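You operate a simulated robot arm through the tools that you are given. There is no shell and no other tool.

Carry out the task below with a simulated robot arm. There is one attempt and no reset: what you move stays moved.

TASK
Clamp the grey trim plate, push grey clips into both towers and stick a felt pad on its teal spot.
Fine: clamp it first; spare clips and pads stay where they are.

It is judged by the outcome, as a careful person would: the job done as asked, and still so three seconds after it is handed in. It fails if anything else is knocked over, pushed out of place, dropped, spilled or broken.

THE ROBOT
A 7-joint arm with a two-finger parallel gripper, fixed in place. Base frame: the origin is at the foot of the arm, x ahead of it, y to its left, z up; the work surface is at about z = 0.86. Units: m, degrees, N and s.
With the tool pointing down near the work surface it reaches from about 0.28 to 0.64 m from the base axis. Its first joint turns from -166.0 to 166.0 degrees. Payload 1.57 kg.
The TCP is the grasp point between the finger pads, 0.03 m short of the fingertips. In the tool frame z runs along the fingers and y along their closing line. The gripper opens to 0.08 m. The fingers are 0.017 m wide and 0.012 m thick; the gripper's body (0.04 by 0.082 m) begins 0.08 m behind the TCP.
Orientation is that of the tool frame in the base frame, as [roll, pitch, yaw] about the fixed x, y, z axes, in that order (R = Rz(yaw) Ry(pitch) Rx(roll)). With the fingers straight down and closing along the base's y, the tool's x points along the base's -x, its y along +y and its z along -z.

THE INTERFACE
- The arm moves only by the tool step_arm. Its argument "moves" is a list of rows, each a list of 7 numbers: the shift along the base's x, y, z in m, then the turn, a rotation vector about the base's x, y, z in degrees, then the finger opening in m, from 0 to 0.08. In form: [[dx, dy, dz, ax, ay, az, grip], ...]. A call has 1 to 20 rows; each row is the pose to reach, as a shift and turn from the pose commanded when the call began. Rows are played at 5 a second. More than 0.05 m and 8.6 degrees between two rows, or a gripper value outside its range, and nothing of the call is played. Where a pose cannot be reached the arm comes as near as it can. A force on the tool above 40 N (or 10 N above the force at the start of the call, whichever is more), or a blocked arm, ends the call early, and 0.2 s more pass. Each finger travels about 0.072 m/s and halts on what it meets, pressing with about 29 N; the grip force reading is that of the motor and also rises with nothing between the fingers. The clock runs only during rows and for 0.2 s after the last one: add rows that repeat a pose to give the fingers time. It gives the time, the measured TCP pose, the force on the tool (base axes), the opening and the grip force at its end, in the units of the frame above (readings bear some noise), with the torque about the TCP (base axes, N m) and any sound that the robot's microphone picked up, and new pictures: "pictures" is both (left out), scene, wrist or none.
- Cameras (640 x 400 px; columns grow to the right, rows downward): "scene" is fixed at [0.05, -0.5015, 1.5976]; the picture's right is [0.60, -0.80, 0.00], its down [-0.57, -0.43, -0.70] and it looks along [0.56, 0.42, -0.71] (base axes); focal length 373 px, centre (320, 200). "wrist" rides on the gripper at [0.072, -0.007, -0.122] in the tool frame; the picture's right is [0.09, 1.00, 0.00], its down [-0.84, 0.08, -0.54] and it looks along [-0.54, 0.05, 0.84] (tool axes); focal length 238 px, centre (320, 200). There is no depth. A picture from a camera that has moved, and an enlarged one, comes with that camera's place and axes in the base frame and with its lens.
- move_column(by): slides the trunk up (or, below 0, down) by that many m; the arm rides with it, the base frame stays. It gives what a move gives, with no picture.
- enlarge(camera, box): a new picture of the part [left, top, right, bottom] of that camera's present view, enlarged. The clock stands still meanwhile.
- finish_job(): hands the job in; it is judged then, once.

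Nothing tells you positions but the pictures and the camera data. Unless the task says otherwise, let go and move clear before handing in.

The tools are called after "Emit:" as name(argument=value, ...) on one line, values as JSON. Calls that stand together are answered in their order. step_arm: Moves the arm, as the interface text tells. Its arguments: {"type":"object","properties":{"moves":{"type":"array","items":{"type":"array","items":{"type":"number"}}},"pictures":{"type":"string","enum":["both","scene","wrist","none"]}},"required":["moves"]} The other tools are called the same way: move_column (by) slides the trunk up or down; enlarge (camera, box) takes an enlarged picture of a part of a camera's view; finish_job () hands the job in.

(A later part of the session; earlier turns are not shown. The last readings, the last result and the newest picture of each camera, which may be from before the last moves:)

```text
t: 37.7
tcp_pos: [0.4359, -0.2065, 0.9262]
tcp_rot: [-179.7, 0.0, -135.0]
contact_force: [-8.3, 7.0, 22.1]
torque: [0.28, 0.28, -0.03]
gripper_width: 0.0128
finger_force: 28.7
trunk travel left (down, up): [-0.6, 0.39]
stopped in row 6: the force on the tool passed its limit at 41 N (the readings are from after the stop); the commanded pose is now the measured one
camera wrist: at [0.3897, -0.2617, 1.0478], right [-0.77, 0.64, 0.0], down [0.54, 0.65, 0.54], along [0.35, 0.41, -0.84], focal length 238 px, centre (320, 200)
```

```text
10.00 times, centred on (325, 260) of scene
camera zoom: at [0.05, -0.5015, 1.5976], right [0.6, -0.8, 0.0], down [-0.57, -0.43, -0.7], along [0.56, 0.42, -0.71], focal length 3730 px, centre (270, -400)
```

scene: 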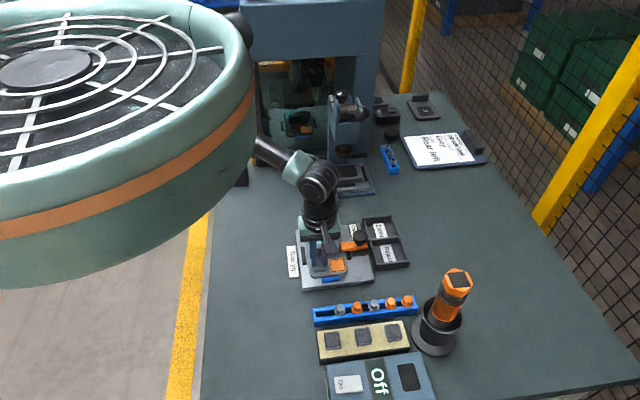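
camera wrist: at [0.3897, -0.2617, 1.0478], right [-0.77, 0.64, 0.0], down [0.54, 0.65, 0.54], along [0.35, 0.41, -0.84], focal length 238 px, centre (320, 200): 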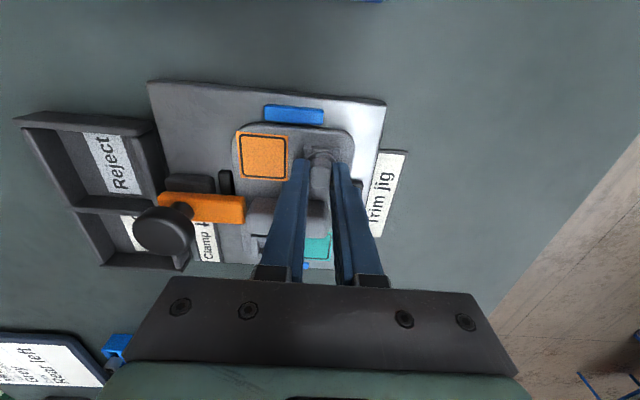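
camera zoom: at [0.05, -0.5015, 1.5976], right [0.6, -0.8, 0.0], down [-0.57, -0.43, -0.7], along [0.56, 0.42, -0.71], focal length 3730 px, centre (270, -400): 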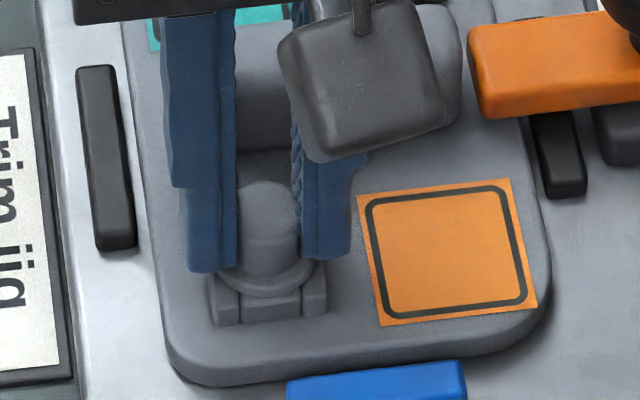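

The push stopped at 41 N and the tool feels a sideways load toward -e1, so the clip is about 1 mm off in that direction. I'll ease it over and press again.

Emit:
step_arm(moves=[[-0.0008, 0.0008, 0.001, 0, 0, 0, 0.0], [-0.0012, 0.0012, 0.001, 0, 0, 0, 0.0], [-0.0012, 0.0012, 0.0, 0, 0, 0, 0.0], [-0.0012, 0.0012, -0.001, 0, 0, 0, 0.0], [-0.0012, 0.0012, -0.002, 0, 0, 0, 0.0], [-0.0012, 0.0012, -0.002, 0, 0, 0, 0.0]])

Emit:
enlarge(camera="wrist", box=[290, 115, 350, 190])

Emit:
enlarge(camera="scene", box=[305, 240, 345, 280])

```text
t: 39.2
tcp_pos: [0.4375, -0.2078, 0.9269]
tcp_rot: [-179.4, 0.0, -135.2]
contact_force: [-8.9, 6.8, 20.5]
torque: [0.23, 0.31, -0.01]
gripper_width: 0.0129
finger_force: 29.5
trunk travel left (down, up): [-0.6, 0.39]
stopped in row 6: the force on the tool passed its limit at 40 N (the readings are from after the stop); the commanded pose is now the measured one
camera wrist: at [0.3891, -0.2611, 1.0478], right [-0.77, 0.64, -0.01], down [0.53, 0.65, 0.54], along [0.35, 0.41, -0.84], focal length 238 px, centre (320, 200)
```

scene: 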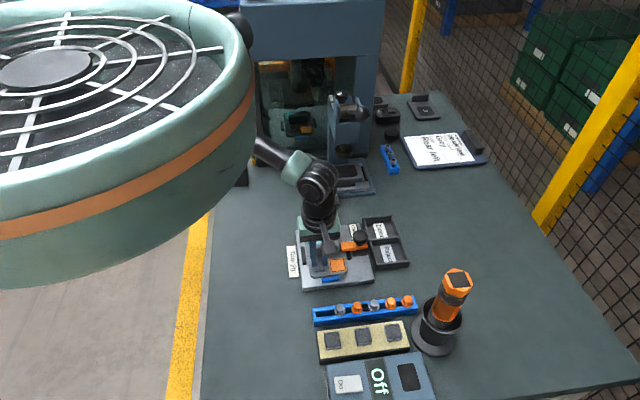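
wrist: 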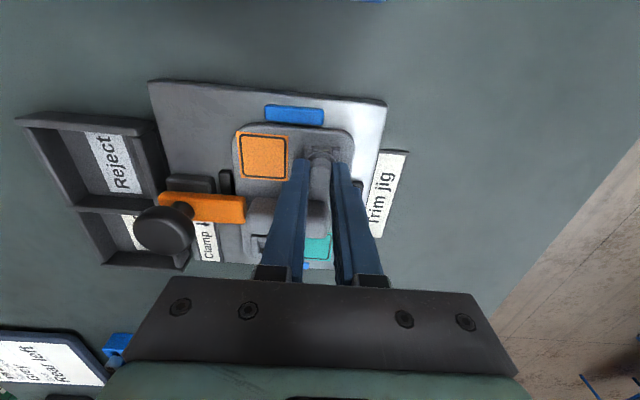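

```text
5.33 times, centred on (320, 152) of wrist
camera zoom: at [0.3891, -0.2611, 1.0478], right [-0.77, 0.64, -0.01], down [0.53, 0.65, 0.54], along [0.35, 0.41, -0.84], focal length 1271 px, centre (320, 453)
```

zoom: 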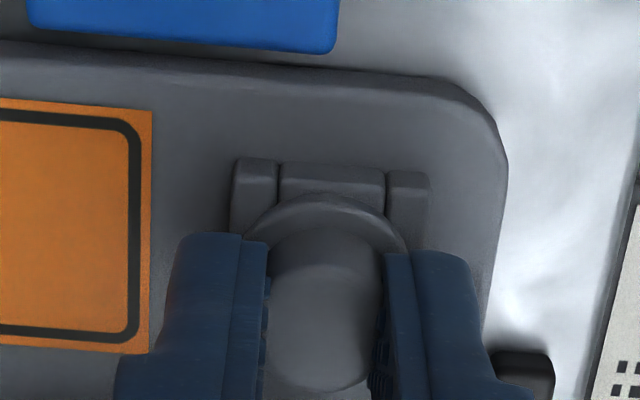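

```text
10.00 times, centred on (325, 260) of scene
camera zoom: at [0.05, -0.5015, 1.5976], right [0.6, -0.8, 0.0], down [-0.57, -0.43, -0.7], along [0.56, 0.42, -0.71], focal length 3730 px, centre (270, -400)
```

zoom: 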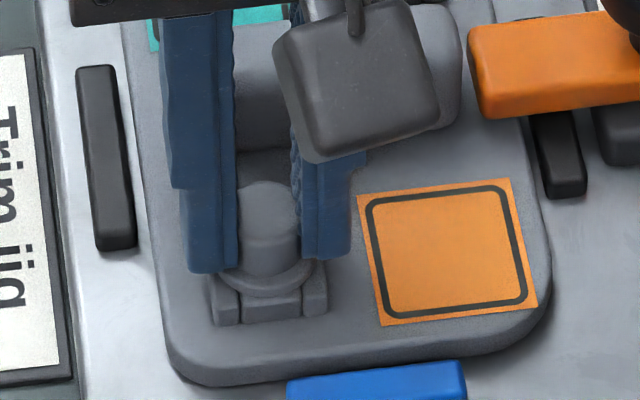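

Nothing moves sideways any more, so the stem is captured in the tower. I'll unload, open the fingers, rise and inspect whether it is fully seated.

Emit:
step_arm(moves=[[0, 0, 0.001, 0, 0, 0, 0.0], [0, 0, 0.001, 0, 0, 0, 0.02], [0, 0, 0.001, 0, 0, 0, 0.03], [0, 0, 0.001, 0, 0, 0, 0.03], [0, 0, 0.02, 0, 0, 0, 0.03], [0, 0, 0.06, 0, 0, 0, 0.03], [0, 0, 0.09, 0, 0, 0, 0.05], [0, 0, 0.09, 0, 0, 0, 0.06]])

Emit:
enlarge(camera="wrist", box=[280, 90, 360, 180])

Emit:
enlarge(camera="scene", box=[300, 225, 360, 285])

```text
t: 41.0
tcp_pos: [0.4384, -0.2086, 1.0145]
tcp_rot: [-179.4, -0.1, -135.0]
contact_force: [-0.1, -0.6, 0.6]
torque: [0.0, 0.03, 0.01]
gripper_width: 0.0599
finger_force: 0.0
trunk travel left (down, up): [-0.6, 0.39]
camera wrist: at [0.3911, -0.2639, 1.1358], right [-0.77, 0.64, -0.01], down [0.53, 0.65, 0.54], along [0.35, 0.41, -0.84], focal length 238 px, centre (320, 200)
```

scene: 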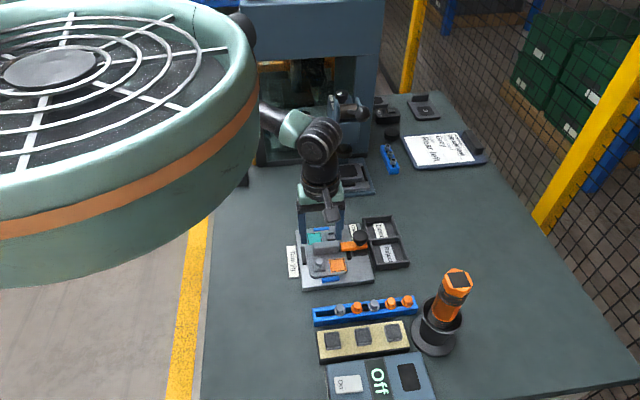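
wrist: 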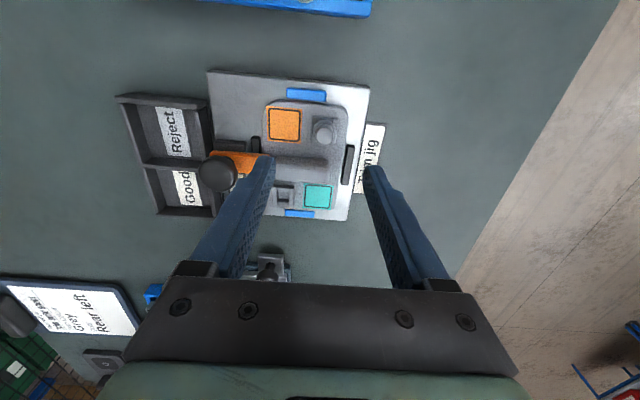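

```text
4.44 times, centred on (320, 135) of wrist
camera zoom: at [0.3911, -0.2639, 1.1358], right [-0.77, 0.64, -0.01], down [0.53, 0.65, 0.54], along [0.35, 0.41, -0.84], focal length 1059 px, centre (320, 489)
```

zoom: 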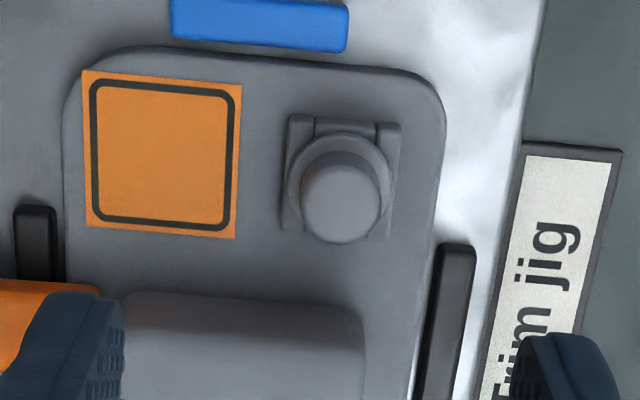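

```text
6.67 times, centred on (330, 255) of scene
camera zoom: at [0.05, -0.5015, 1.5976], right [0.6, -0.8, 0.0], down [-0.57, -0.43, -0.7], along [0.56, 0.42, -0.71], focal length 2487 px, centre (253, -167)
```

zoom: 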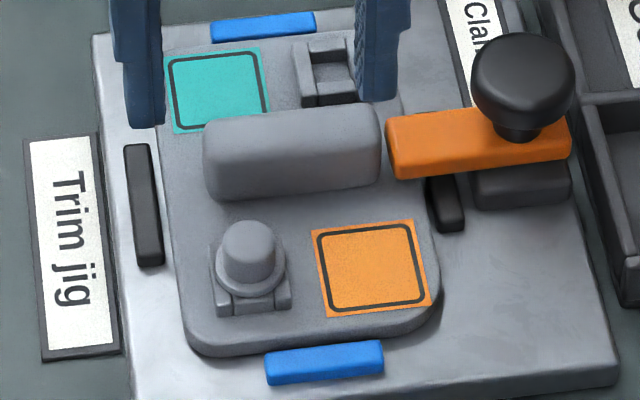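

The clip stands in the tower. I'll zoom in to judge whether its flange is flush.

Emit:
enlarge(camera="scene", box=[306, 252, 330, 276])

Emit:
enlarge(camera="wrist", box=[305, 110, 345, 150])

```text
16.00 times, centred on (318, 264) of scene
camera zoom: at [0.05, -0.5015, 1.5976], right [0.6, -0.8, 0.0], down [-0.57, -0.43, -0.7], along [0.56, 0.42, -0.71], focal length 5969 px, centre (352, -824)
```

zoom: 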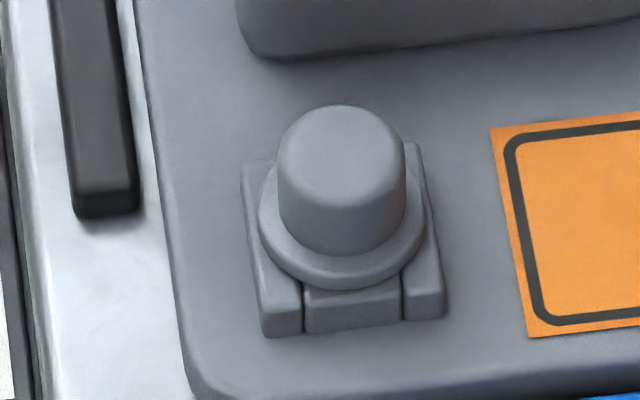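

```text
10.00 times, centred on (325, 130) of wrist
camera zoom: at [0.3911, -0.2639, 1.1358], right [-0.77, 0.64, -0.01], down [0.53, 0.65, 0.54], along [0.35, 0.41, -0.84], focal length 2384 px, centre (270, 900)
```

zoom: 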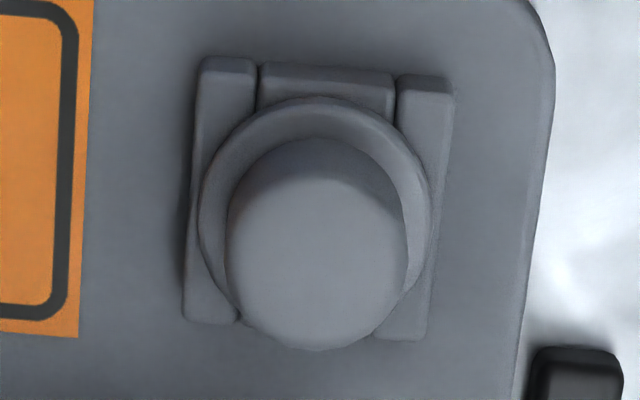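

The flange looks flush and centred on the tower. To make sure it's fully home, I'll press straight down on its head with closed fingers.

Emit:
step_arm(moves=[[-0.0013, 0.0013, 0, -0.6, 0, 0, 0.03], [-0.0025, 0.0025, -0.01, -0.6, 0, 0, 0.0], [-0.0025, 0.0025, -0.04, -0.6, 0, 0, 0.0], [-0.0025, 0.0025, -0.062, -0.6, 0, 0, 0.0], [-0.0025, 0.0025, -0.066, -0.6, 0, 0, 0.0], [-0.0025, 0.0025, -0.069, -0.6, 0, 0, 0.0], [-0.0025, 0.0025, -0.072, -0.6, 0, 0, 0.0], [-0.0025, 0.0025, -0.074, -0.6, 0, 0, 0.0], [-0.0025, 0.0025, -0.076, -0.6, 0, 0, 0.0], [-0.0025, 0.0025, -0.078, -0.6, 0, 0, 0.0]])

Emit:
enlarge(camera="scene", box=[300, 232, 340, 282])

```text
t: 43.2
tcp_pos: [0.4344, -0.2043, 0.9394]
tcp_rot: [-178.6, -0.4, -135.2]
contact_force: [-3.2, 1.0, 25.3]
torque: [0.03, 0.08, 0.0]
gripper_width: 0.0002
finger_force: 21.9
trunk travel left (down, up): [-0.6, 0.39]
camera wrist: at [0.3869, -0.2581, 1.0613], right [-0.77, 0.64, -0.02], down [0.53, 0.66, 0.53], along [0.36, 0.4, -0.84], focal length 238 px, centre (320, 200)
```

scene: 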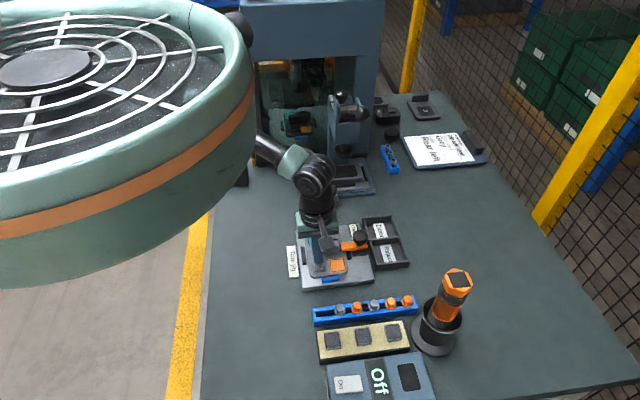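
wrist: 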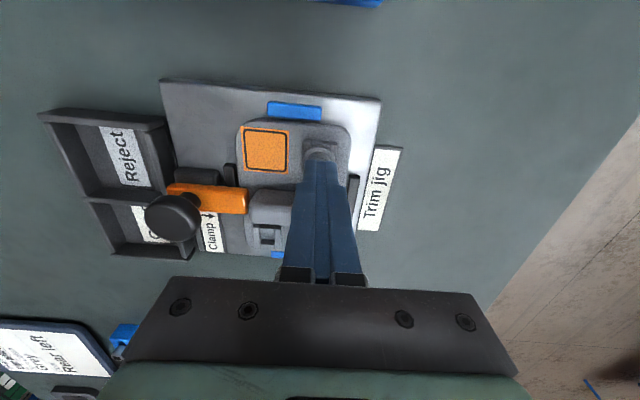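

```text
8.00 times, centred on (320, 257) of scene
camera zoom: at [0.05, -0.5015, 1.5976], right [0.6, -0.8, 0.0], down [-0.57, -0.43, -0.7], along [0.56, 0.42, -0.71], focal length 2984 px, centre (320, -256)
```

zoom: 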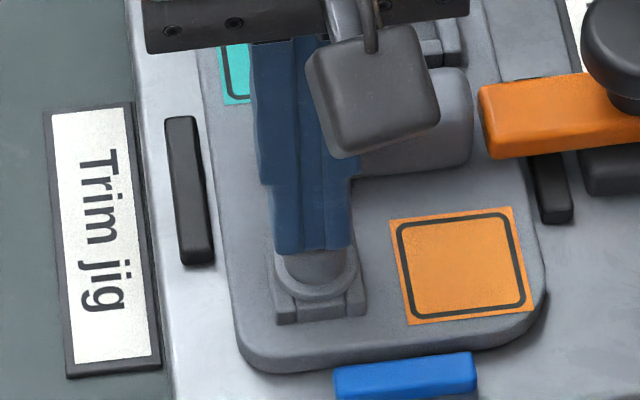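

I'm pressing on the head with 25 N and it isn't sinking. I'll go a little harder, up to the 40 N limit, then back off.

Emit:
step_arm(moves=[[0, 0, -0.001, 0, 0, 0, 0.0], [0, 0, -0.002, 0, 0, 0, 0.0], [0, 0, -0.003, 0, 0, 0, 0.0], [0, 0, -0.004, 0, 0, 0, 0.0], [0, 0, -0.005, 0, 0, 0, 0.0], [0, 0, -0.006, 0, 0, 0, 0.0]], pictures="none")

Emit:
enlarge(camera="scene", box=[300, 232, 340, 282])

```text
t: 43.8
tcp_pos: [0.4359, -0.2053, 0.9402]
tcp_rot: [-178.5, -0.4, -135.1]
contact_force: [-6.4, 3.5, 23.7]
torque: [0.16, 0.16, -0.01]
gripper_width: 0.0002
finger_force: 21.8
trunk travel left (down, up): [-0.6, 0.39]
stopped in row 2: the force on the tool passed its limit at 41 N (the readings are from after the stop); the commanded pose is now the measured one
```

```text
8.00 times, centred on (320, 257) of scene
camera zoom: at [0.05, -0.5015, 1.5976], right [0.6, -0.8, 0.0], down [-0.57, -0.43, -0.7], along [0.56, 0.42, -0.71], focal length 2984 px, centre (320, -256)
```

zoom: 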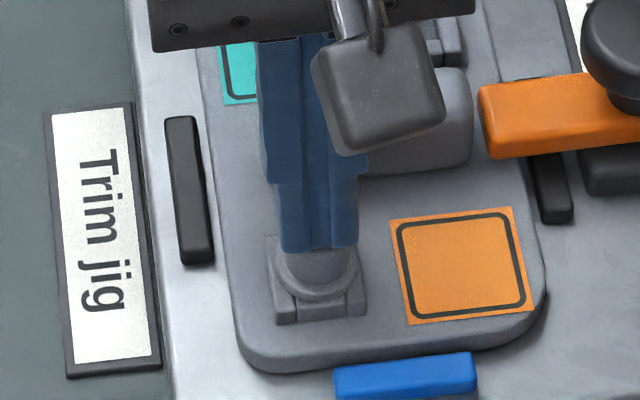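

It holds at 41 N without moving, so clip one is seated. I'll rise, straighten the small tilt the tool picked up, and open the fingers.

Emit:
step_arm(moves=[[0, 0, 0.02, 0, 0, 0, 0.0], [0, 0, 0.05, 1.3, 0.8, 0, 0.0], [0, 0, 0.09, 1.3, 0.8, 0, 0.03], [0, 0, 0.09, 1.3, 0.8, 0, 0.06], [0, 0, 0.09, 1.3, 0.8, 0, 0.06]])

Emit:
enlarge(camera="wrist", box=[280, 90, 360, 180])

Emit:
enlarge(camera="scene", box=[306, 248, 330, 278])

```text
t: 45.0
tcp_pos: [0.4384, -0.2048, 1.0273]
tcp_rot: [179.9, 0.0, -135.1]
contact_force: [-1.0, 0.0, -0.7]
torque: [0.0, 0.01, 0.02]
gripper_width: 0.06
finger_force: 0.0
trunk travel left (down, up): [-0.6, 0.39]
camera wrist: at [0.3923, -0.2613, 1.1487], right [-0.77, 0.64, 0.0], down [0.54, 0.65, 0.54], along [0.34, 0.42, -0.84], focal length 238 px, centre (320, 200)
```

scene: 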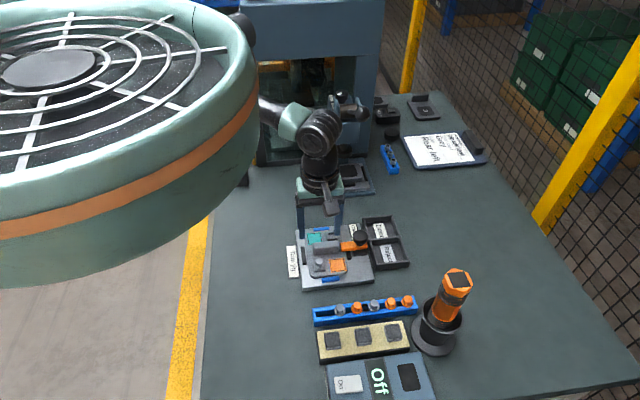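
wrist: 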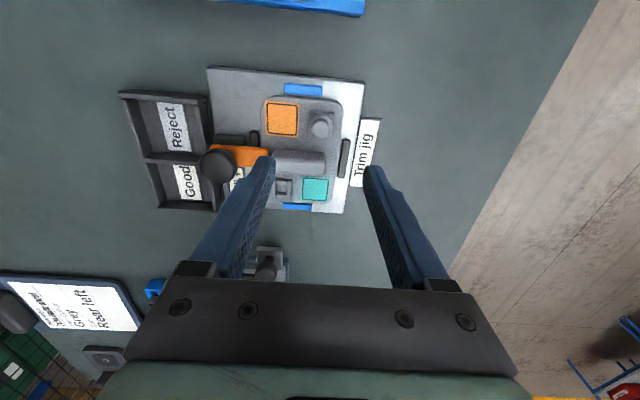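

```text
4.44 times, centred on (320, 135) of wrist
camera zoom: at [0.3923, -0.2613, 1.1487], right [-0.77, 0.64, 0.0], down [0.54, 0.65, 0.54], along [0.34, 0.42, -0.84], focal length 1059 px, centre (320, 489)
```

zoom: 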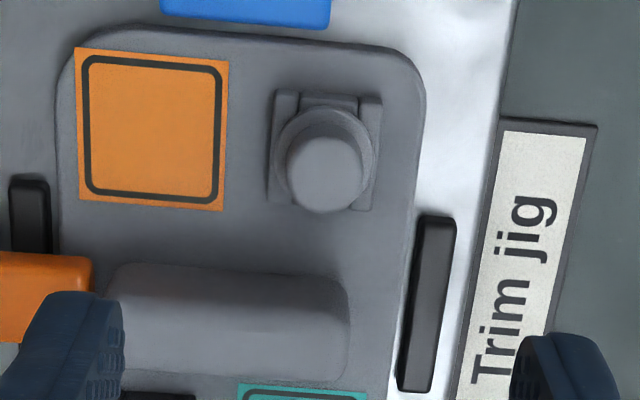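

```text
13.33 times, centred on (318, 263) of scene
camera zoom: at [0.05, -0.5015, 1.5976], right [0.6, -0.8, 0.0], down [-0.57, -0.43, -0.7], along [0.56, 0.42, -0.71], focal length 4974 px, centre (347, -640)
```

zoom: 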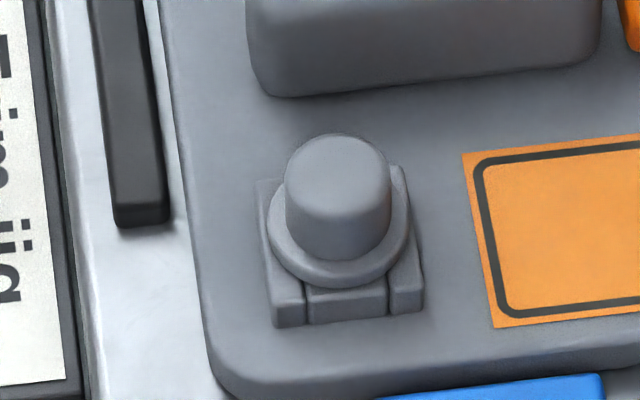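

Clip one is flush in its tower. Next I'll go to the second grey clip near (0.377, -0.305), again straddling the rail at yaw 135°.

Emit:
step_arm(moves=[[-0.005, -0.008, 0, 0, 0, -8, 0.05], [-0.01, -0.017, 0, 0, 0, -16, 0.05], [-0.015, -0.025, 0, 0, 0, -24, 0.05], [-0.02, -0.034, 0, 0, 0, -32, 0.05], [-0.025, -0.042, 0, 0, 0, -40, 0.05], [-0.03, -0.05, 0, 0, 0, -48, 0.05], [-0.036, -0.06, 0, 0, 0, -56, 0.05], [-0.042, -0.07, 0, 0, 0, -64, 0.05], [-0.048, -0.08, 0, 0, 0, -72, 0.05], [-0.054, -0.09, -0.02, 0, 0, -80, 0.05], [-0.06, -0.1, -0.035, 0, 0, -87, 0.05], [-0.06, -0.1, -0.05, 0, 0, -90, 0.05], [-0.06, -0.1, -0.05, 0, 0, -90, 0.05]])

Emit:
enlarge(camera="wrist", box=[280, 100, 360, 190])

```text
t: 47.8
tcp_pos: [0.3773, -0.3047, 0.9755]
tcp_rot: [179.9, -0.1, 135.0]
contact_force: [-0.4, 0.8, 0.2]
torque: [0.01, -0.01, 0.01]
gripper_width: 0.0497
finger_force: 0.1
trunk travel left (down, up): [-0.6, 0.39]
camera wrist: at [0.3215, -0.2599, 1.0977], right [0.64, 0.77, 0.0], down [0.64, -0.54, 0.54], along [0.42, -0.34, -0.84], focal length 238 px, centre (320, 200)
```

scene: 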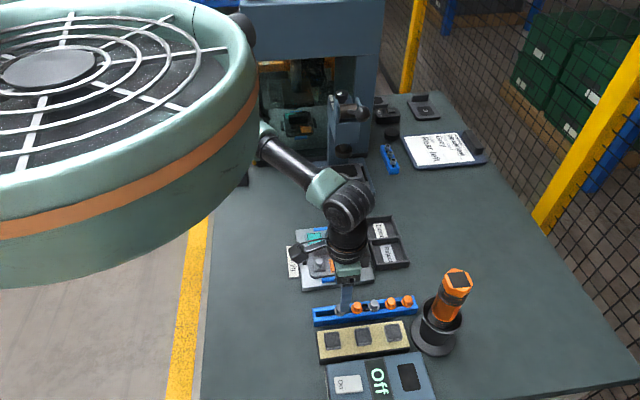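
wrist: 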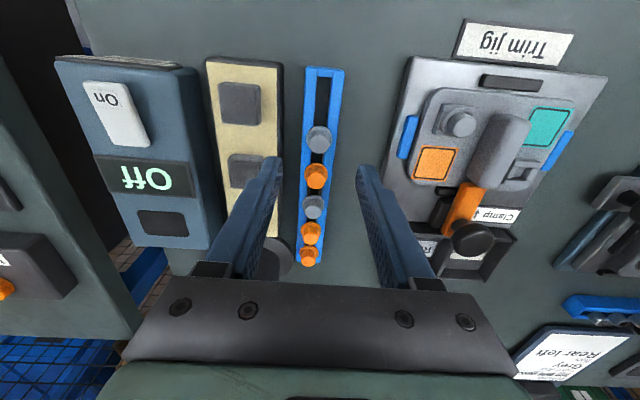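

```text
4.44 times, centred on (320, 145) of wrist
camera zoom: at [0.3215, -0.2599, 1.0977], right [0.64, 0.77, 0.0], down [0.64, -0.54, 0.54], along [0.42, -0.34, -0.84], focal length 1059 px, centre (320, 444)
```

zoom: 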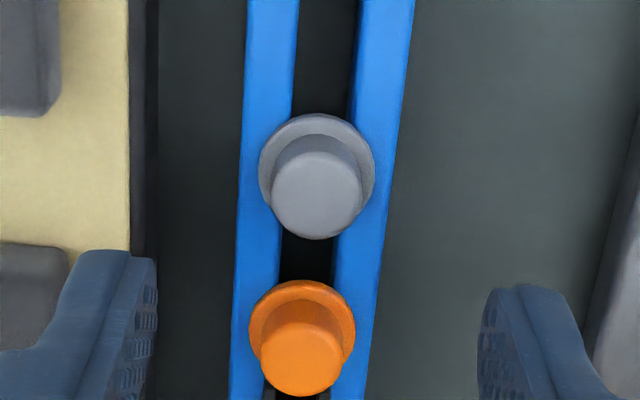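

The second clip is centred under the gripper to within about 1 mm. I'll descend a little lower than last time for a better hold, then grip and lift.

Emit:
step_arm(moves=[[-0.0007, -0.0007, -0.03, 0, 0, 0, 0.045], [-0.0007, -0.0007, -0.055, 0, 0, 0, 0.04], [-0.0007, -0.0007, -0.0625, 0, 0, 0, 0.04], [-0.0007, -0.0007, -0.0625, 0, 0, 0, 0.015], [-0.0007, -0.0007, -0.0625, 0, 0, 0, 0.0], [-0.0007, -0.0007, -0.0625, 0, 0, 0, 0.0], [-0.0007, -0.0007, -0.0625, 0, 0, 0, 0.0]])

Emit:
enlarge(camera="wrist", box=[280, 110, 360, 200])

```text
t: 49.4
tcp_pos: [0.3767, -0.3074, 0.9166]
tcp_rot: [179.9, 0.1, 134.9]
contact_force: [0.4, -1.0, 14.2]
torque: [0.0, 0.0, -0.01]
gripper_width: 0.007
finger_force: 26.4
trunk travel left (down, up): [-0.6, 0.39]
camera wrist: at [0.3205, -0.2624, 1.0385], right [0.64, 0.77, 0.0], down [0.64, -0.54, 0.54], along [0.42, -0.35, -0.84], focal length 238 px, centre (320, 200)
```

scene: 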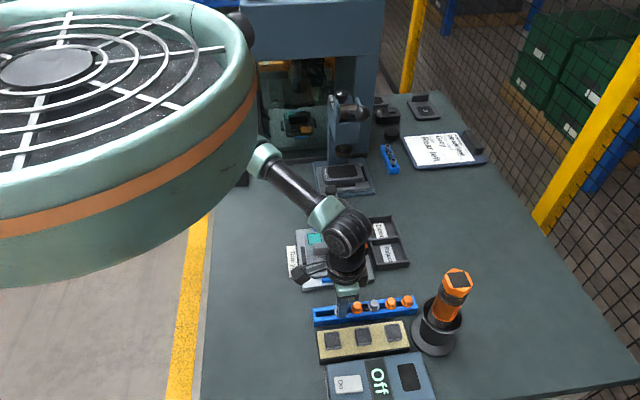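
wrist: 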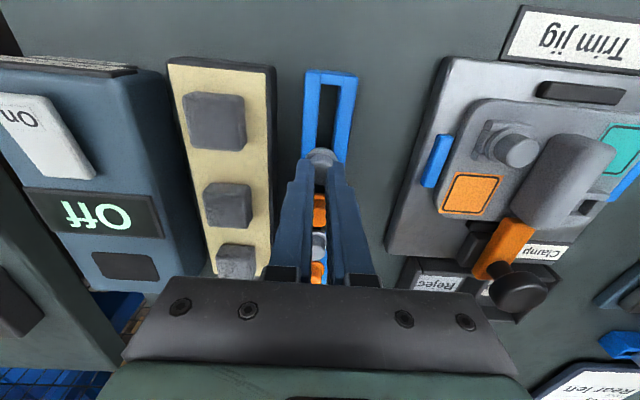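

```text
4.44 times, centred on (320, 155) of wrist
camera zoom: at [0.3205, -0.2624, 1.0385], right [0.64, 0.77, 0.0], down [0.64, -0.54, 0.54], along [0.42, -0.35, -0.84], focal length 1059 px, centre (320, 400)
```

zoom: 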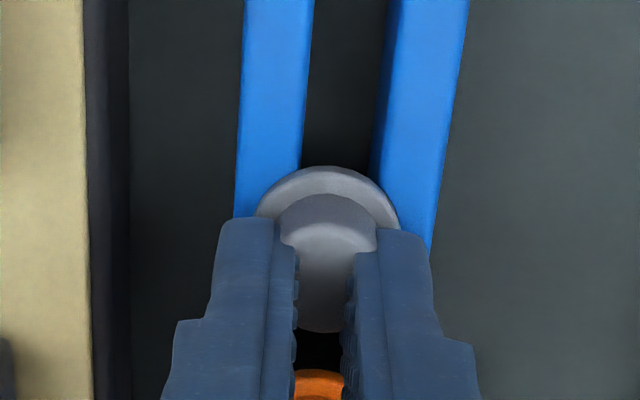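

The clip is gripped and the fingertips rest on its flange. I'll ease to a slightly gentler, steadier grip and lift it out.

Emit:
step_arm(moves=[[0, 0, 0.001, 0, 0, 0, 0.008], [0, 0, 0.001, 0, 0, 0, 0.009], [0, 0, 0.006, 0, 0, 0, 0.009], [0, 0, 0.015, 0, 0, 0, 0.009], [0, 0, 0.03, 0, 0, 0, 0.009], [0, 0, 0.06, 0, 0, 0, 0.009], [0, 0, 0.085, 0, 0, 0, 0.009], [0, 0, 0.085, 0, 0, 0, 0.009]])

Emit:
enlarge(camera="wrist", box=[280, 120, 360, 200])

Emit:
enlarge(camera="scene", box=[300, 250, 430, 340])

```text
t: 51.2
tcp_pos: [0.376, -0.3074, 1.001]
tcp_rot: [179.9, -0.1, 134.9]
contact_force: [-0.1, -0.6, 0.4]
torque: [0.02, 0.0, -0.02]
gripper_width: 0.0122
finger_force: 16.8
trunk travel left (down, up): [-0.6, 0.39]
camera wrist: at [0.321, -0.2624, 1.1213], right [0.64, 0.77, 0.0], down [0.65, -0.54, 0.54], along [0.42, -0.34, -0.84], focal length 238 px, centre (320, 200)
```

scene: 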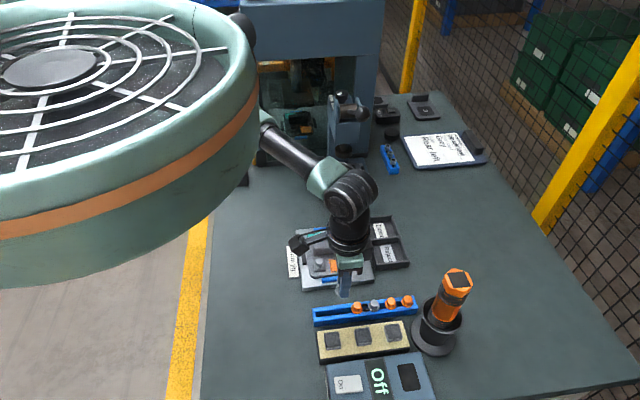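
wrist: 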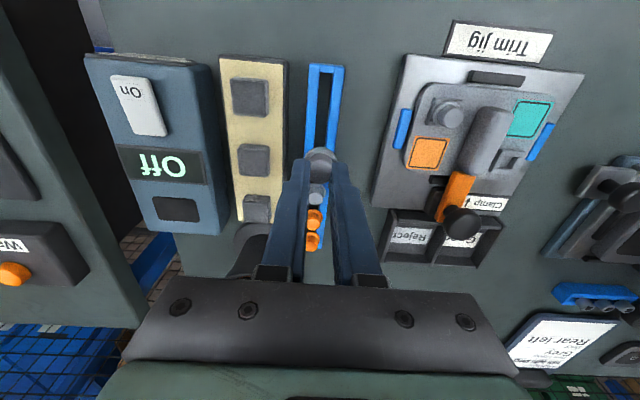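

```text
5.00 times, centred on (320, 160) of wrist
camera zoom: at [0.321, -0.2624, 1.1213], right [0.64, 0.77, 0.0], down [0.65, -0.54, 0.54], along [0.42, -0.34, -0.84], focal length 1192 px, centre (320, 400)
```

zoom: 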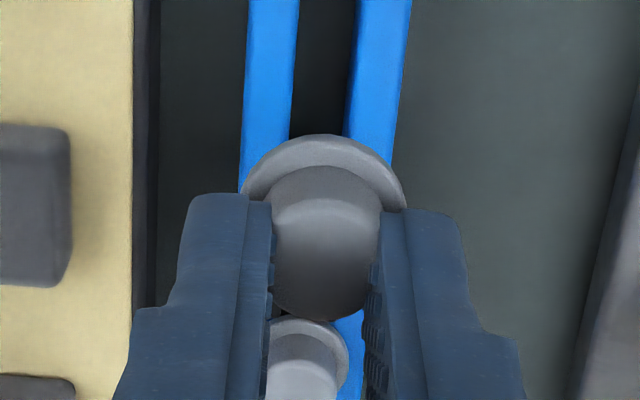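

```text
4.44 times, centred on (365, 295) of scene
camera zoom: at [0.05, -0.5015, 1.5976], right [0.6, -0.8, 0.0], down [-0.57, -0.43, -0.7], along [0.56, 0.42, -0.71], focal length 1658 px, centre (120, -222)
```

zoom: 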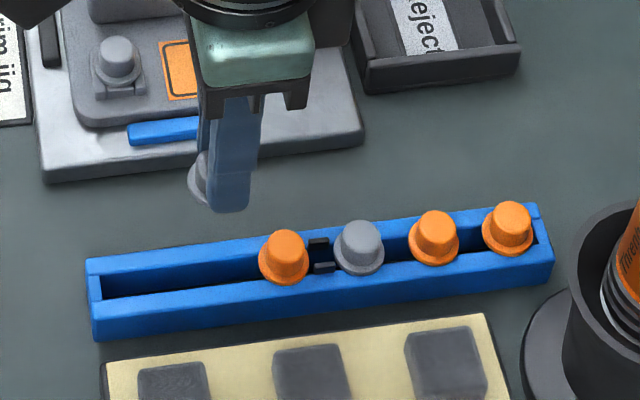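

Clip two is held steadily at 12 mm. I'll carry it to the far tower near (0.525, -0.176), turning back to yaw 225°.

Emit:
step_arm(moves=[[0.006, 0.006, 0.01, 0, 0, 7.5, 0.009], [0.018, 0.016, 0.015, 0, 0, 15, 0.009], [0.032, 0.028, 0.015, 0, 0, 22.5, 0.009], [0.046, 0.04, 0.015, 0, 0, 30, 0.009], [0.06, 0.052, 0.015, 0, 0, 37.5, 0.009], [0.074, 0.064, 0.015, 0, 0, 45, 0.009], [0.088, 0.077, 0.015, 0, 0, 52.5, 0.009], [0.102, 0.089, 0.015, 0, 0, 60, 0.009], [0.116, 0.101, 0.015, 0, 0, 67.5, 0.009], [0.13, 0.113, 0.01, 0, 0, 75, 0.009], [0.142, 0.124, 0, 0, 0, 82.5, 0.009], [0.151, 0.1315, -0.01, 0, 0, 90, 0.009], [0.151, 0.1315, -0.01, 0, 0, 90, 0.009]])

Emit:
enlarge(camera="wrist", box=[280, 100, 360, 190])

Emit:
enlarge(camera="scene", box=[310, 200, 370, 260])

```text
t: 54.0
tcp_pos: [0.5271, -0.1732, 0.9901]
tcp_rot: [179.9, -0.2, -134.9]
contact_force: [0.8, 0.4, -0.7]
torque: [0.01, 0.01, -0.02]
gripper_width: 0.0123
finger_force: 17.2
trunk travel left (down, up): [-0.6, 0.39]
camera wrist: at [0.4817, -0.2305, 1.1113], right [-0.77, 0.64, 0.0], down [0.54, 0.65, 0.54], along [0.34, 0.42, -0.84], focal length 238 px, centre (320, 200)
```

scene: 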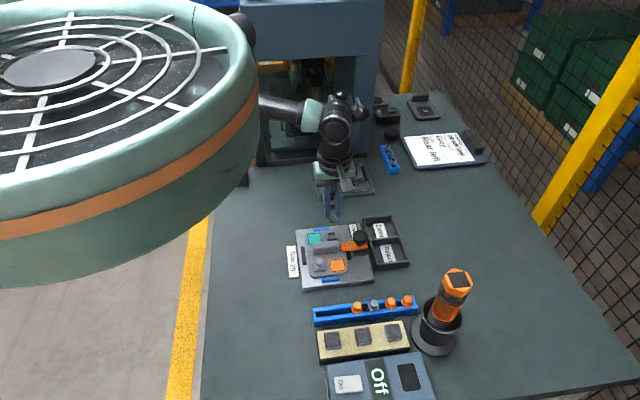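
wrist: 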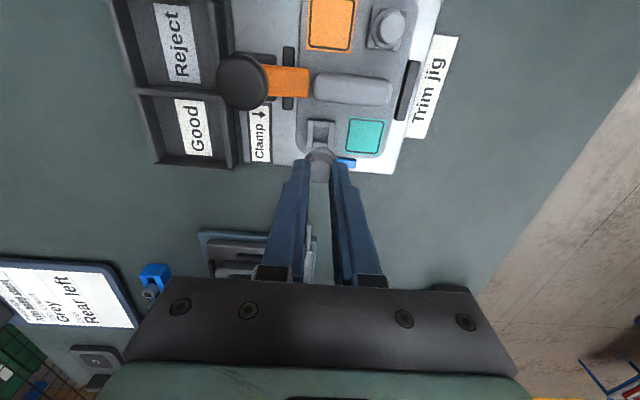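

```text
4.44 times, centred on (320, 145) of wrist
camera zoom: at [0.4817, -0.2305, 1.1113], right [-0.77, 0.64, 0.0], down [0.54, 0.65, 0.54], along [0.34, 0.42, -0.84], focal length 1059 px, centre (320, 444)
```

zoom: 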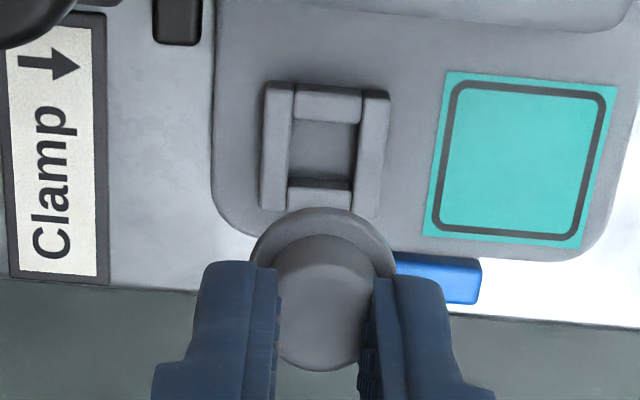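

```text
6.67 times, centred on (340, 230) of scene
camera zoom: at [0.05, -0.5015, 1.5976], right [0.6, -0.8, 0.0], down [-0.57, -0.43, -0.7], along [0.56, 0.42, -0.71], focal length 2487 px, centre (187, 0)
```

zoom: 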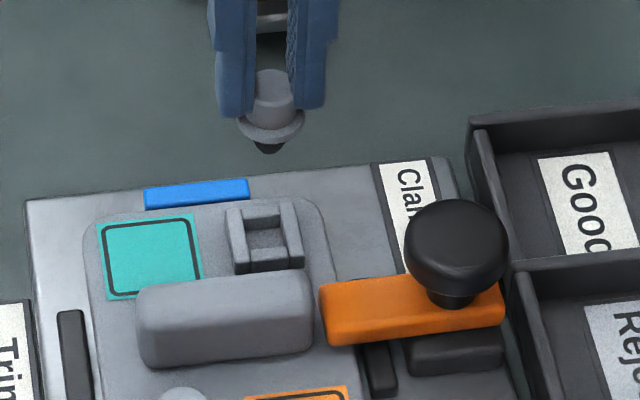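

The clip hangs over the far tower with good sideways alignment. I'll lower it to just above the tower and re-measure.

Emit:
step_arm(moves=[[0.0007, 0.0007, -0.02, 0, 0, 0, 0.009], [0.0007, 0.0007, -0.04, 0, 0, 0, 0.009], [0.0007, 0.0007, -0.047, 0, 0, 0, 0.009], [0.0007, 0.0007, -0.047, 0, 0, 0, 0.009]])

Emit:
enlarge(camera="wrist", box=[290, 115, 350, 190])

Emit:
enlarge(camera="scene", box=[312, 210, 352, 250])

```text
t: 55.0
tcp_pos: [0.5274, -0.1745, 0.941]
tcp_rot: [179.9, -0.1, -135.1]
contact_force: [-0.4, -0.5, -1.0]
torque: [-0.01, 0.03, -0.01]
gripper_width: 0.0108
finger_force: 1.6
trunk travel left (down, up): [-0.6, 0.39]
camera wrist: at [0.4816, -0.2304, 1.0626], right [-0.77, 0.64, 0.0], down [0.54, 0.65, 0.54], along [0.34, 0.42, -0.84], focal length 238 px, centre (320, 200)
```

scene: 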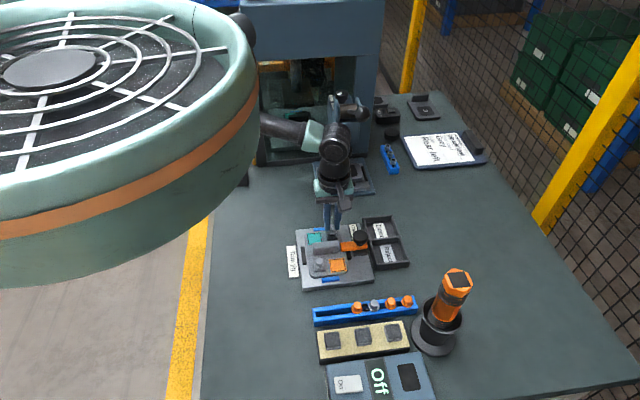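
wrist: 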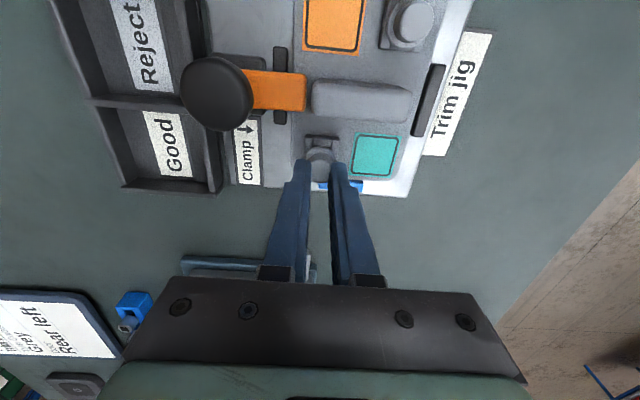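

```text
5.33 times, centred on (320, 152) of wrist
camera zoom: at [0.4816, -0.2304, 1.0626], right [-0.77, 0.64, 0.0], down [0.54, 0.65, 0.54], along [0.34, 0.42, -0.84], focal length 1271 px, centre (320, 453)
```

zoom: 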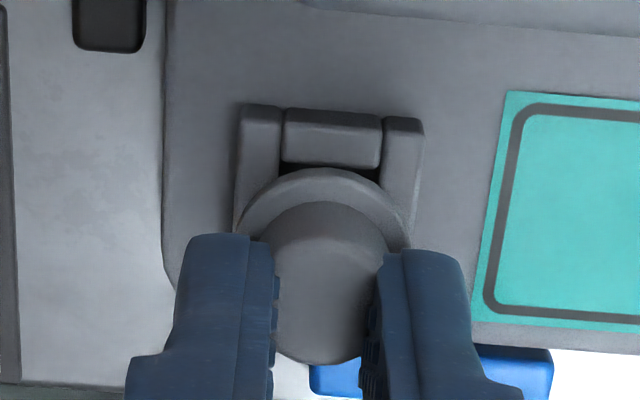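

```text
10.00 times, centred on (332, 230) of scene
camera zoom: at [0.05, -0.5015, 1.5976], right [0.6, -0.8, 0.0], down [-0.57, -0.43, -0.7], along [0.56, 0.42, -0.71], focal length 3730 px, centre (200, -100)
```

zoom: 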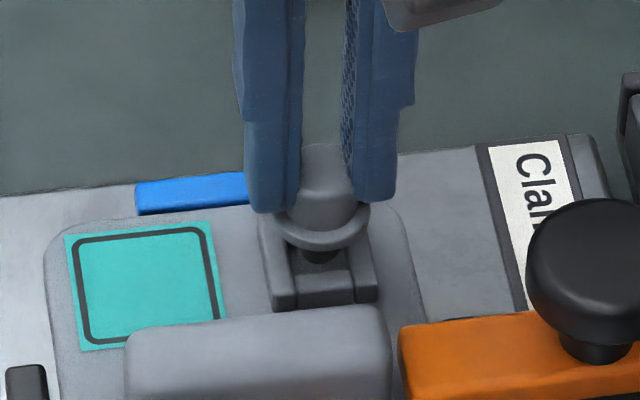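

The grip reading has loosened a bit, so I'll tighten it before going further and check that the clip stays put.

Emit:
step_arm(moves=[[0, 0, 0, 0, 0, 0, 0.006], [0, 0, 0, 0, 0, 0, 0.003], [0, 0, 0, 0, 0, 0, 0.0], [0, 0, 0, 0, 0, 0, 0.0]])

Emit:
enlarge(camera="wrist", box=[290, 115, 350, 190])

Emit:
enlarge(camera="scene", box=[312, 210, 352, 250])

```text
t: 56.0
tcp_pos: [0.5269, -0.1745, 0.9415]
tcp_rot: [179.9, -0.1, -135.1]
contact_force: [-0.7, -0.3, 0.6]
torque: [0.02, -0.03, 0.0]
gripper_width: 0.0065
finger_force: 26.2
trunk travel left (down, up): [-0.6, 0.39]
camera wrist: at [0.4817, -0.2303, 1.063], right [-0.77, 0.64, 0.0], down [0.54, 0.65, 0.54], along [0.34, 0.42, -0.84], focal length 238 px, centre (320, 200)
```

scene: 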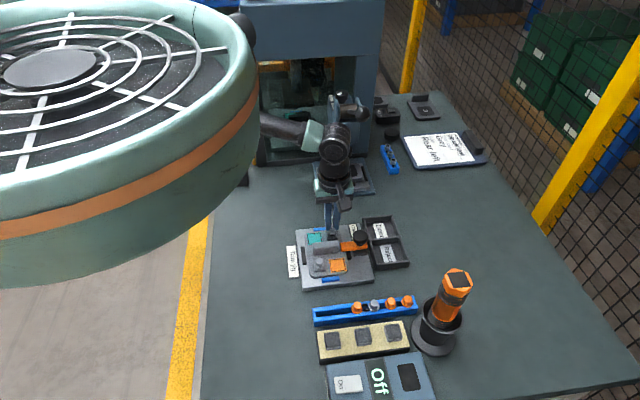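
wrist: 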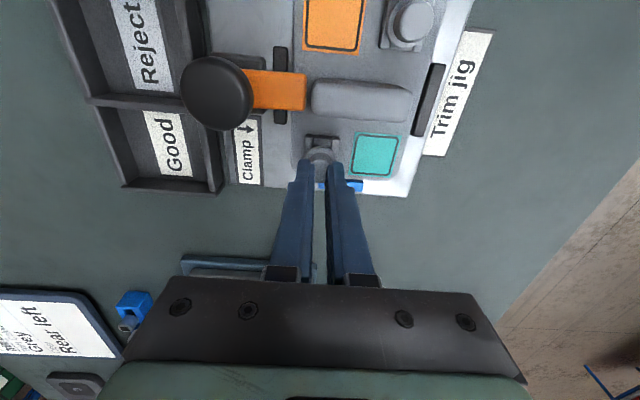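

```text
5.33 times, centred on (320, 152) of wrist
camera zoom: at [0.4817, -0.2303, 1.063], right [-0.77, 0.64, 0.0], down [0.54, 0.65, 0.54], along [0.34, 0.42, -0.84], focal length 1271 px, centre (320, 453)
```

zoom: 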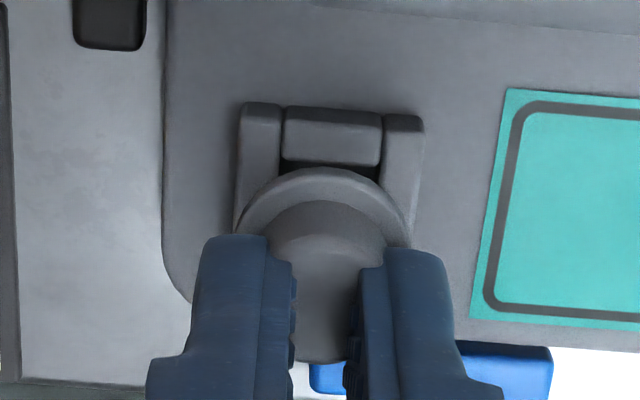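

```text
10.00 times, centred on (332, 230) of scene
camera zoom: at [0.05, -0.5015, 1.5976], right [0.6, -0.8, 0.0], down [-0.57, -0.43, -0.7], along [0.56, 0.42, -0.71], focal length 3730 px, centre (200, -100)
```

zoom: 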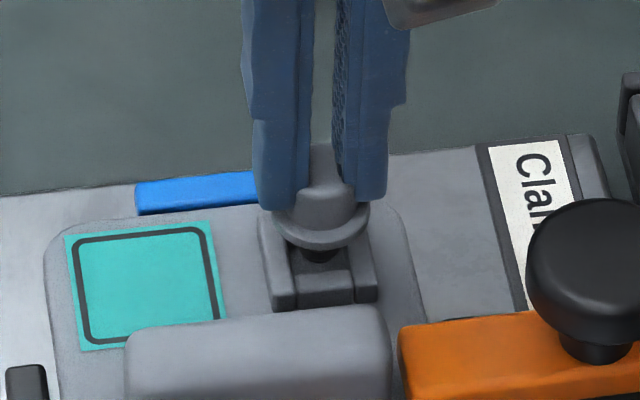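

The clip hasn't moved in the fingers and is within about 1 mm of the far tower's centre. I'll apply a tiny correction and lower until contact.

Emit:
step_arm(moves=[[0, 0.0009, -0.003, 0, 0, 0, 0.0], [0, 0.0009, -0.006, 0, 0, 0, 0.0], [0, 0.0009, -0.009, 0, 0, 0, 0.0], [0, 0.0009, -0.0105, 0, 0, 0, 0.0], [0, 0.0009, -0.012, 0, 0, 0, 0.0], [0, 0.0009, -0.012, 0, 0, 0, 0.0]])

Emit:
enlarge(camera="wrist", box=[290, 115, 350, 190])

Emit:
enlarge(camera="scene", box=[312, 210, 352, 250])

```text
t: 57.4
tcp_pos: [0.5272, -0.1733, 0.9308]
tcp_rot: [-180.0, -0.1, -135.2]
contact_force: [-0.9, 0.7, 7.9]
torque: [0.01, 0.05, -0.04]
gripper_width: 0.0128
finger_force: 28.6
trunk travel left (down, up): [-0.6, 0.39]
camera wrist: at [0.4811, -0.2297, 1.0523], right [-0.77, 0.64, 0.0], down [0.54, 0.65, 0.54], along [0.35, 0.42, -0.84], focal length 238 px, centre (320, 200)
```

scene: 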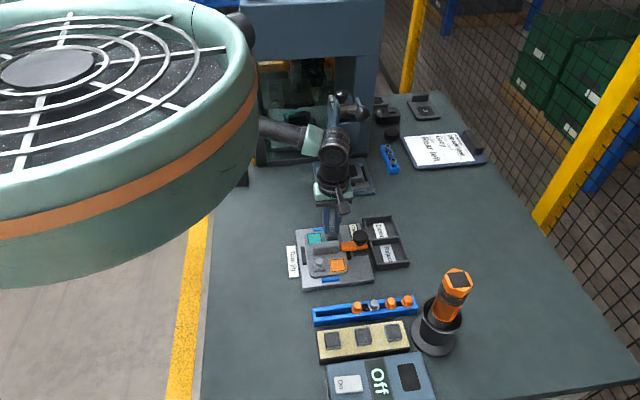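
wrist: 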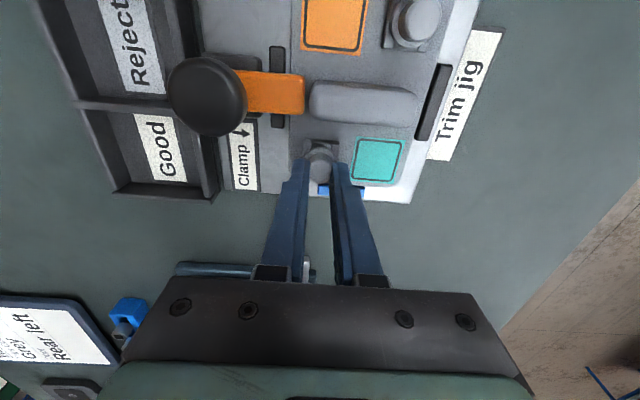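

```text
5.33 times, centred on (320, 152) of wrist
camera zoom: at [0.4811, -0.2297, 1.0523], right [-0.77, 0.64, 0.0], down [0.54, 0.65, 0.54], along [0.35, 0.42, -0.84], focal length 1271 px, centre (320, 453)
```

zoom: 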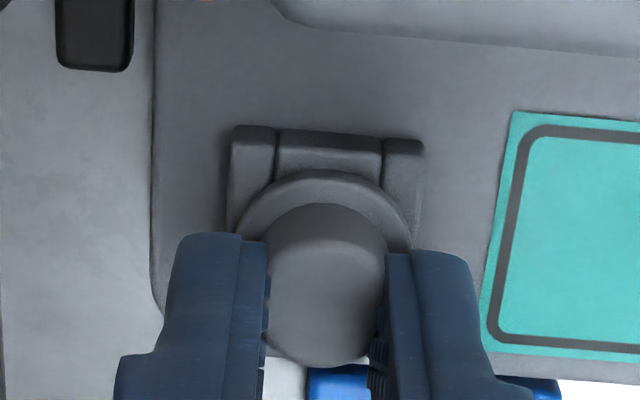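

```text
10.00 times, centred on (332, 230) of scene
camera zoom: at [0.05, -0.5015, 1.5976], right [0.6, -0.8, 0.0], down [-0.57, -0.43, -0.7], along [0.56, 0.42, -0.71], focal length 3730 px, centre (200, -100)
```

zoom: 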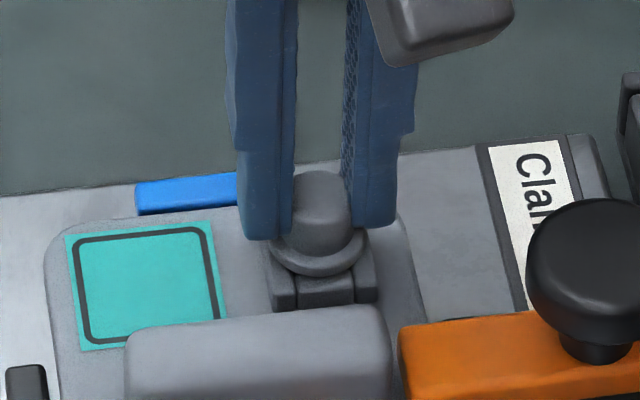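

Contact is straight and light (8 N, no side load). I'll press the clip home.

Emit:
step_arm(moves=[[0, 0, -0.0015, 0, 0, 0, 0.0], [0, 0, -0.003, 0, 0, 0, 0.0], [0, 0, -0.0045, 0, 0, 0, 0.0], [0, 0, -0.006, 0, 0, 0, 0.0], [0, 0, -0.0075, 0, 0, 0, 0.0], [0, 0, -0.009, 0, 0, 0, 0.0]])

Emit:
enlarge(camera="wrist", box=[290, 115, 350, 190])

Emit:
enlarge(camera="scene", box=[312, 210, 352, 250])

```text
t: 58.8
tcp_pos: [0.5264, -0.1739, 0.9259]
tcp_rot: [-179.6, -0.1, -135.2]
contact_force: [-0.2, -0.3, 38.1]
torque: [-0.1, 0.14, -0.02]
gripper_width: 0.0131
finger_force: 28.6
trunk travel left (down, up): [-0.6, 0.39]
camera wrist: at [0.4801, -0.2293, 1.0476], right [-0.77, 0.64, -0.01], down [0.53, 0.65, 0.54], along [0.35, 0.41, -0.84], focal length 238 px, centre (320, 200)
```

scene: 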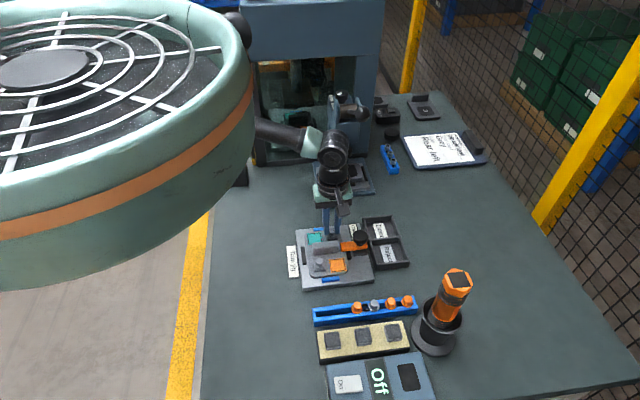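
wrist: 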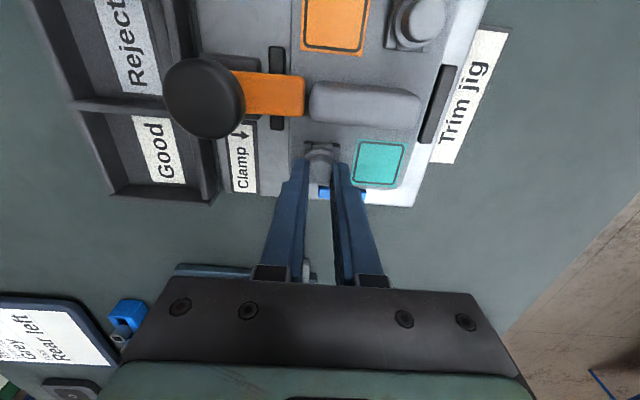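

```text
5.33 times, centred on (320, 152) of wrist
camera zoom: at [0.4801, -0.2293, 1.0476], right [-0.77, 0.64, -0.01], down [0.53, 0.65, 0.54], along [0.35, 0.41, -0.84], focal length 1271 px, centre (320, 453)
```

zoom: 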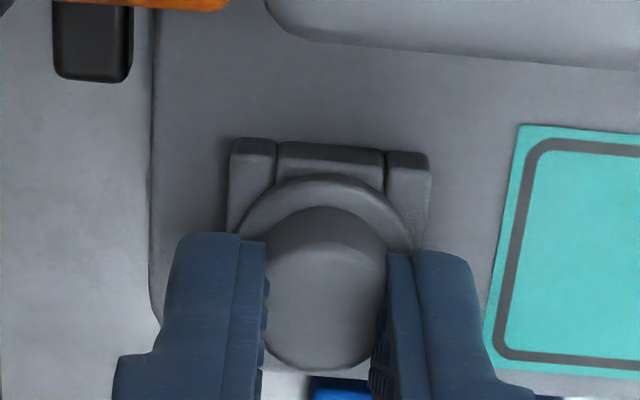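

```text
10.00 times, centred on (332, 230) of scene
camera zoom: at [0.05, -0.5015, 1.5976], right [0.6, -0.8, 0.0], down [-0.57, -0.43, -0.7], along [0.56, 0.42, -0.71], focal length 3730 px, centre (200, -100)
```

zoom: 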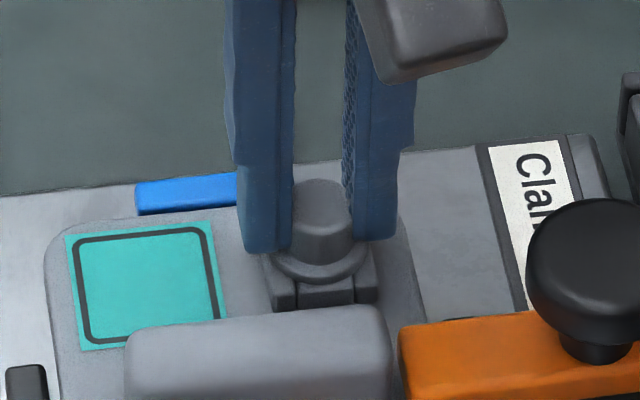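

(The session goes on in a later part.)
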